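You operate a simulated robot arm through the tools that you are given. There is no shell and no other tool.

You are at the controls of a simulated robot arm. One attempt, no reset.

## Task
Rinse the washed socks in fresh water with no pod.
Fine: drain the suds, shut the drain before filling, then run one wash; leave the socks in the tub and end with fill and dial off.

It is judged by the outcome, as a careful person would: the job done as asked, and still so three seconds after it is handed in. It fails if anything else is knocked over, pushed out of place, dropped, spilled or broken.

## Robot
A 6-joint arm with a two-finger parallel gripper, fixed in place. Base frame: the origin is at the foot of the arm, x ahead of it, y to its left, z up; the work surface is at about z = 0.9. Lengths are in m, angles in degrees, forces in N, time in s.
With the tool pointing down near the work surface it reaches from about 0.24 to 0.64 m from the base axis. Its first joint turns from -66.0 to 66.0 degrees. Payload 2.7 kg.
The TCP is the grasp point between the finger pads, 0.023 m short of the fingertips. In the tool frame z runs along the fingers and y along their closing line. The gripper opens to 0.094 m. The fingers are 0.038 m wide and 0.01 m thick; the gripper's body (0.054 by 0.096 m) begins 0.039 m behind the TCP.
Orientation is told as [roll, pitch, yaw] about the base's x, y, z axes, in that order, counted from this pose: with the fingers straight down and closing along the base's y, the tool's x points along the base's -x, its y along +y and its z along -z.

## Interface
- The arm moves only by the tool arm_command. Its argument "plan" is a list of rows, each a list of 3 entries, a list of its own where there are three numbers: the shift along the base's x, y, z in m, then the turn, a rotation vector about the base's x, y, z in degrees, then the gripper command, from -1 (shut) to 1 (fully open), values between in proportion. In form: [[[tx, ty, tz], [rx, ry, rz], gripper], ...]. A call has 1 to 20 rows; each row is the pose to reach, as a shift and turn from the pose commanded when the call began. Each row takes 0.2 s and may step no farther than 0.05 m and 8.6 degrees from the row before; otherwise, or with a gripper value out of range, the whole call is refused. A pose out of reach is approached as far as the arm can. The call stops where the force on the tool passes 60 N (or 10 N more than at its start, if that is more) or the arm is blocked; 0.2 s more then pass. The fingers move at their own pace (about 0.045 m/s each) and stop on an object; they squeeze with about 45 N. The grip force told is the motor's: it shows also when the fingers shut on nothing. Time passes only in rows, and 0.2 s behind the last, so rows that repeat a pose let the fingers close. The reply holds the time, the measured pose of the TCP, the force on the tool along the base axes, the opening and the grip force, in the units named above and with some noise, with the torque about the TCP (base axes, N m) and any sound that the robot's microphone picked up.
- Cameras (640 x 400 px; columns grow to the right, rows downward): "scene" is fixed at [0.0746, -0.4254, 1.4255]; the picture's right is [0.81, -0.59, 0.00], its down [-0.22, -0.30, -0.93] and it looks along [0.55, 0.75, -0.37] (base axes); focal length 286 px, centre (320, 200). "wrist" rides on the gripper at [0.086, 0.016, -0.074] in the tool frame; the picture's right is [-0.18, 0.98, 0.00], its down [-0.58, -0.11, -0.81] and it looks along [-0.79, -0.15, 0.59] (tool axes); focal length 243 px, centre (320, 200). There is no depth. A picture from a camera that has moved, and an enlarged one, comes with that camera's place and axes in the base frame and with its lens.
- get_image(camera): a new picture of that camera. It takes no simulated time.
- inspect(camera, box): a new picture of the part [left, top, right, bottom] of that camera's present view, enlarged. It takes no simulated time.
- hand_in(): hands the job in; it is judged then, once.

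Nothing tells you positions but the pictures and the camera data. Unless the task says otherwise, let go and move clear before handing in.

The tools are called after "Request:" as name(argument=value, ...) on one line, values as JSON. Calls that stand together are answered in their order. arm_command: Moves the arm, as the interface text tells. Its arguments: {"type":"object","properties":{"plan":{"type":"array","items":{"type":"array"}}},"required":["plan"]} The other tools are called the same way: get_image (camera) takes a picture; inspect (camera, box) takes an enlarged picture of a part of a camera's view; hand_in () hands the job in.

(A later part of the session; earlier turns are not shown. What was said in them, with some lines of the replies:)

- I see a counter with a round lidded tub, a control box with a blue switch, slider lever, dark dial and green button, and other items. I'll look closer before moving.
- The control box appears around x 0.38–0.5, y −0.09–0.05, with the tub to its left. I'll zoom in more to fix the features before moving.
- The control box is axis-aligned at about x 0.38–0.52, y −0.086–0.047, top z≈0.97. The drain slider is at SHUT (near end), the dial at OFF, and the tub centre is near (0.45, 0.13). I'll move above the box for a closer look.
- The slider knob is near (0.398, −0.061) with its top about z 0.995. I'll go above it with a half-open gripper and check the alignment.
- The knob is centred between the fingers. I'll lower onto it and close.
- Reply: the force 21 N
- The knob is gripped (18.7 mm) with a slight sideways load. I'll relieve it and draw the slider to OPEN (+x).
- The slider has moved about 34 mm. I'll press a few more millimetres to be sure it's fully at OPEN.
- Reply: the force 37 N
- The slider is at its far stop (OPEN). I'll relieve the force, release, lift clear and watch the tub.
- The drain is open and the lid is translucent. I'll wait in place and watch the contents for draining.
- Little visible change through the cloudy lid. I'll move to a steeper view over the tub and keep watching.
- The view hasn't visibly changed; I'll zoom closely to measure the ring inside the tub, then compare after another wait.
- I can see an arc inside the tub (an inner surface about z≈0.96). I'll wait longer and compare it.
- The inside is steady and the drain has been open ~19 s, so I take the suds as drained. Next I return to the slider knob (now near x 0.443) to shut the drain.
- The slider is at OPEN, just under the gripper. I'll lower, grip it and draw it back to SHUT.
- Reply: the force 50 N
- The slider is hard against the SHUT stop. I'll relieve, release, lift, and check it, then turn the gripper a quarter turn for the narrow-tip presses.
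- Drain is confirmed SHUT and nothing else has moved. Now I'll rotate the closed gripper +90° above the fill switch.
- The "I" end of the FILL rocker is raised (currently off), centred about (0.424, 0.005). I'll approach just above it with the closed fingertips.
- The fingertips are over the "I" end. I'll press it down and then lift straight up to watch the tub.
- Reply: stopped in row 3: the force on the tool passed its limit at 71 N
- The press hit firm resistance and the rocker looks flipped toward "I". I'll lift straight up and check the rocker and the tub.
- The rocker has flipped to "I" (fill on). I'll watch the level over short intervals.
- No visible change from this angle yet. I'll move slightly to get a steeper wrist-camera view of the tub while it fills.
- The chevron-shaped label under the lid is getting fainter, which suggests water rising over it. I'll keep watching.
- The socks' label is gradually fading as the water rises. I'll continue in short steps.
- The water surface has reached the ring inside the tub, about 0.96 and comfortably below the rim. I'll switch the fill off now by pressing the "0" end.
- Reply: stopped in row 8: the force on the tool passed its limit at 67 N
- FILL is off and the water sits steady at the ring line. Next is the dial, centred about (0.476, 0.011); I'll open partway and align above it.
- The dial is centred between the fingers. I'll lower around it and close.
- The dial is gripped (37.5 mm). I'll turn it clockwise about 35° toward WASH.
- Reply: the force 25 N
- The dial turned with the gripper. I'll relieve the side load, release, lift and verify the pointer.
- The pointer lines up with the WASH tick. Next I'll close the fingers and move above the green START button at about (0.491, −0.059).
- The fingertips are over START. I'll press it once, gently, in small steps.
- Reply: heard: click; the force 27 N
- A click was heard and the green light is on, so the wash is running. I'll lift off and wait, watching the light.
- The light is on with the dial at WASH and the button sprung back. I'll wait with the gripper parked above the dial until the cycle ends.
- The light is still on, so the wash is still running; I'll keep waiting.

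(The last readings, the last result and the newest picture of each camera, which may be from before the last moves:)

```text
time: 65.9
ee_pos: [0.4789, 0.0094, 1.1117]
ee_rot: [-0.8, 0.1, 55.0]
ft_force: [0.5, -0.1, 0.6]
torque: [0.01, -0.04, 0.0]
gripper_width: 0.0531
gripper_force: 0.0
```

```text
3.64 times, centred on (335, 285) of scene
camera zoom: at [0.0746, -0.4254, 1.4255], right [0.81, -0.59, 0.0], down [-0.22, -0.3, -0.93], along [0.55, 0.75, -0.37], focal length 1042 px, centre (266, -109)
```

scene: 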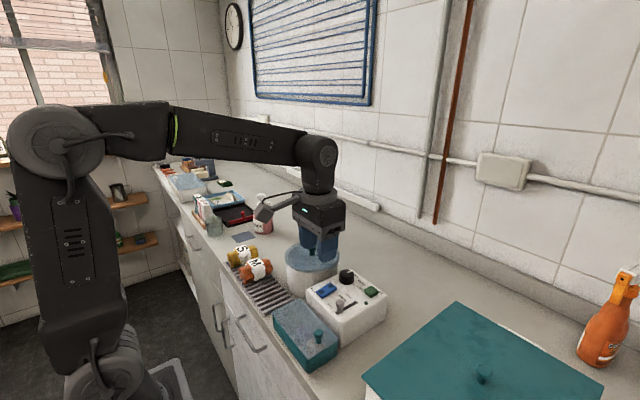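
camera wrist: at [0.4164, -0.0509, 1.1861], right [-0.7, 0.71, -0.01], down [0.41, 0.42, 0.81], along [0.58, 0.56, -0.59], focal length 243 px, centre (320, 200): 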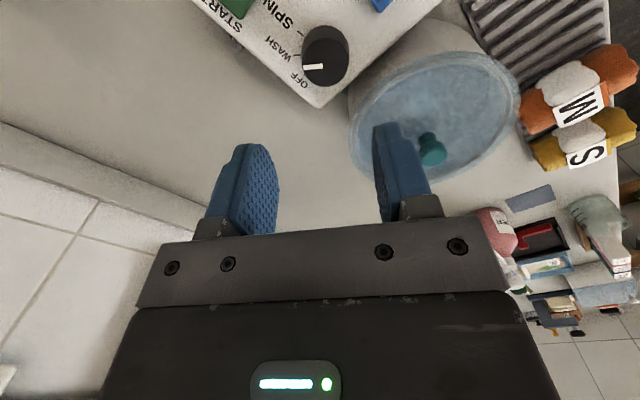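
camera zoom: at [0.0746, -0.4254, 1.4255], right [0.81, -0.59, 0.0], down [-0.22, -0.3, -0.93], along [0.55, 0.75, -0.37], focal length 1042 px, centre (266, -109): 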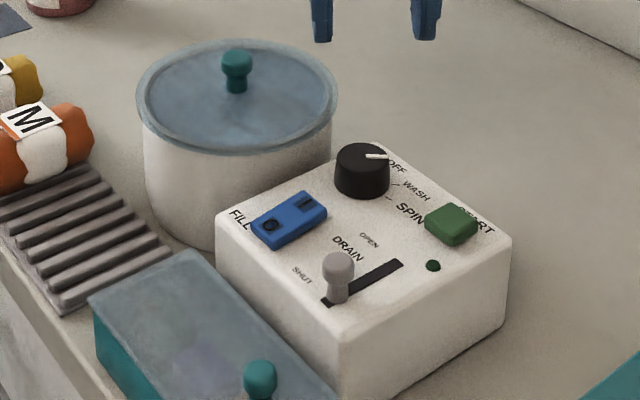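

The light has gone off: the wash cycle is done. Now I'll lower onto the dial and turn it back to OFF.

Request:
arm_command(plan=[[[-0.002, 0, -0.04], [0, 0, 0], 0.13], [[-0.002, 0, -0.075], [0, 0, 0], 0.13], [[-0.002, 0, -0.095], [0, 0, 0], 0.13], [[-0.002, 0, -0.108], [0, 0, 0], 0.13], [[-0.002, 0, -0.108], [0, 0, 0], -0.5], [[-0.002, 0, -0.108], [0, 0, 0], -0.5], [[-0.002, 0, -0.108], [0, 0, 0], -0.5]])

Request:
get_image(camera="wrist")

```text
time: 67.5
ee_pos: [0.4764, 0.0117, 1.0009]
ee_rot: [-0.8, 0.0, 55.1]
ft_force: [5.0, -1.7, -3.9]
torque: [-0.03, -0.33, 0.01]
gripper_width: 0.0374
gripper_force: 45.2
```

```text
taken
camera wrist: at [0.4134, -0.0503, 1.0747], right [-0.7, 0.71, -0.01], down [0.41, 0.42, 0.81], along [0.58, 0.56, -0.59], focal length 243 px, centre (320, 200)
```

wrist: 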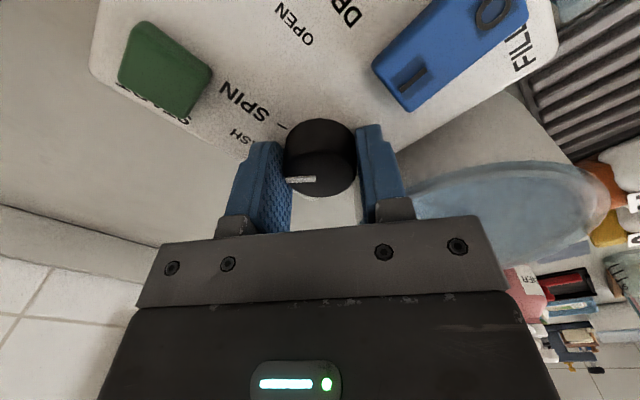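

Request:
arm_command(plan=[[[0, 0, 0], [0, 0, 7], -0.5], [[0, 0, 0], [0, 0, 14], -0.5], [[0, 0, 0], [0, 0, 21], -0.5], [[0, 0, 0], [0, 0, 28], -0.5], [[0, 0, 0], [0, 0, 35], -0.5], [[0, 0, 0], [0, 0, 36], -0.5], [[0, 0, 0], [0, 0, 36], -0.5]])

Request:
get_image(camera="wrist")

```text
time: 69.1
ee_pos: [0.4764, 0.0102, 1.0014]
ee_rot: [-0.9, 0.1, 91.2]
ft_force: [22.0, 14.8, -17.9]
torque: [-0.11, -0.26, 0.01]
gripper_width: 0.0373
gripper_force: 45.8
```

```text
taken
camera wrist: at [0.4619, -0.0766, 1.0746], right [-0.99, 0.16, -0.02], down [0.08, 0.58, 0.81], along [0.14, 0.79, -0.59], focal length 243 px, centre (320, 200)
```

wrist: 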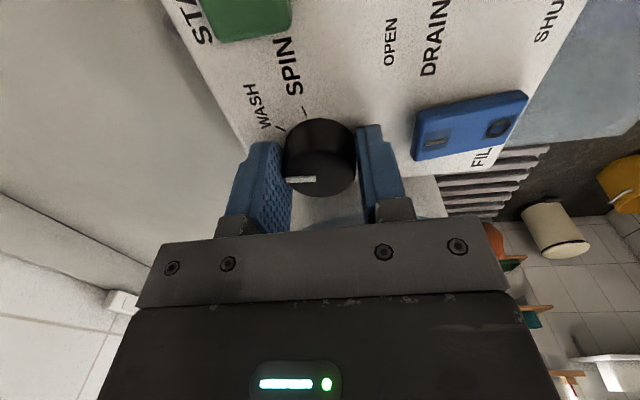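

The dial turned back with the gripper and the pointer matches its original OFF view. I'll relieve, release and lift to verify.

Request:
arm_command(plan=[[[0.002, 0.001, 0], [0, 0, 0], -0.5], [[0.002, 0.001, 0], [0, 0, 0], 0.13], [[0.002, 0.001, 0], [0, 0, 0], 0.13], [[0.002, 0.001, 0], [0, 0, 0], 0.13], [[0.002, 0.001, 0.03], [0, 0, 0], 0.13], [[0.002, 0.001, 0.07], [0, 0, 0], 0.13], [[0.002, 0.001, 0.11], [0, 0, 0], 0.13], [[0.002, 0.001, 0.15], [0, 0, 0], 0.13], [[0.002, 0.001, 0.17], [0, 0, 0], 0.13], [[0.002, 0.001, 0.17], [0, 0, 0], 0.13]])

Request:
get_image(camera="wrist")

Request:
inspect(camera="wrist", box=[230, 0, 390, 110])

Request:
inspect(camera="scene", box=[300, 260, 395, 350])

Request:
get_image(camera="scene")

```text
time: 71.3
ee_pos: [0.4806, 0.012, 1.1716]
ee_rot: [-0.7, 0.2, 91.1]
ft_force: [0.1, -0.2, 0.7]
torque: [0.01, 0.03, 0.03]
gripper_width: 0.0533
gripper_force: 0.1
```

```text
taken
camera wrist: at [0.4663, -0.0746, 1.2452], right [-0.99, 0.17, -0.01], down [0.09, 0.59, 0.81], along [0.14, 0.79, -0.59], focal length 243 px, centre (320, 200)
```

wrist: 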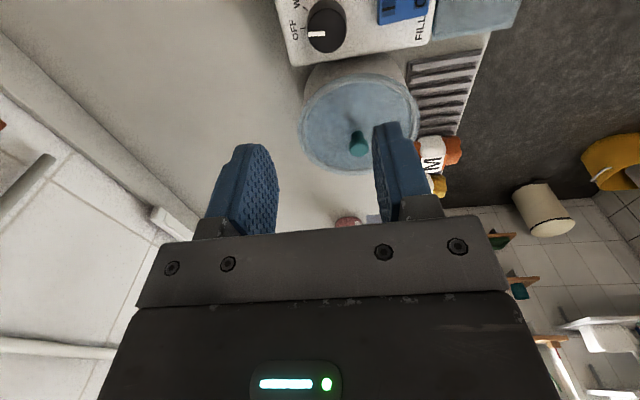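

```text
3.64 times, centred on (310, 55) of wrist
camera zoom: at [0.4663, -0.0746, 1.2452], right [-0.99, 0.17, -0.01], down [0.09, 0.59, 0.81], along [0.14, 0.79, -0.59], focal length 882 px, centre (356, 727)
```

zoom: 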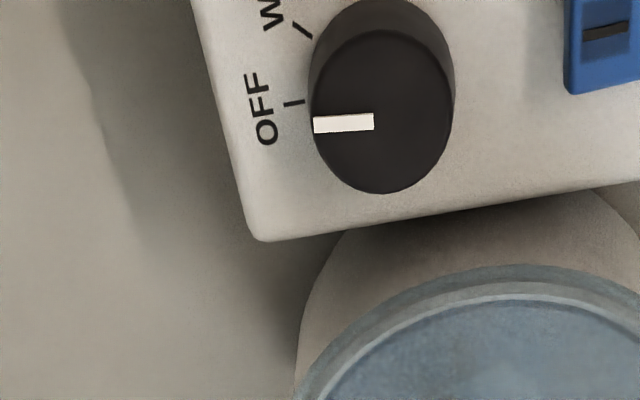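

```text
4.44 times, centred on (348, 305) of scene
camera zoom: at [0.0746, -0.4254, 1.4255], right [0.81, -0.59, 0.0], down [-0.22, -0.3, -0.93], along [0.55, 0.75, -0.37], focal length 1273 px, centre (198, -267)
```

zoom: 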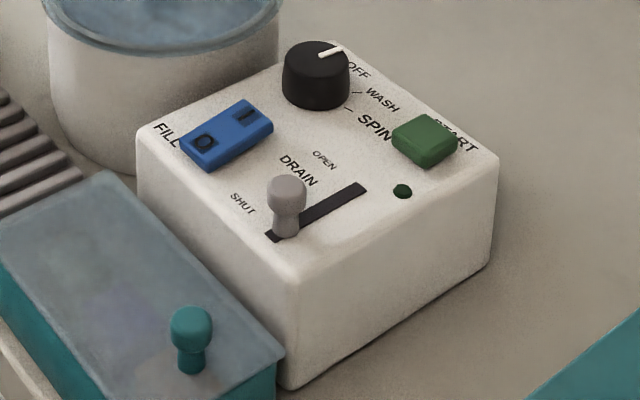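

```text
taken
```

scene: 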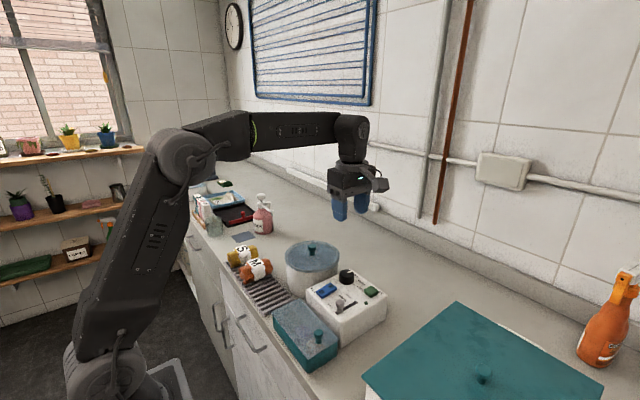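

Dial is at OFF, FILL at 0, the drain SHUT, the light out, and the lid, tub and nearby items are all in place. The gripper is empty and clear, so I'll hand in.

Request:
hand_in()

```text
The job is handed in.
```

The rinse is done. I drained the suds and shut the drain, then filled with fresh water and ran one wash with no pod. It's handed in, but I haven't seen a verdict.

- **Final settings:** fill is off, the dial is at OFF and the drain is shut. The cycle light went out by itself when the wash ended.
- **Socks:** I never lifted the lid, so the socks stayed in the tub, sitting in the rinse water.
- **Drain check:** I couldn't see the suds leave through the cloudy lid. The drain was open about 20 seconds. The level then rose to the ring inside the tub when I filled it, so it had been lower before that.
- **Surroundings:** the last pictures show nothing else moved, dropped or spilled, and the gripper is empty and clear of everything.
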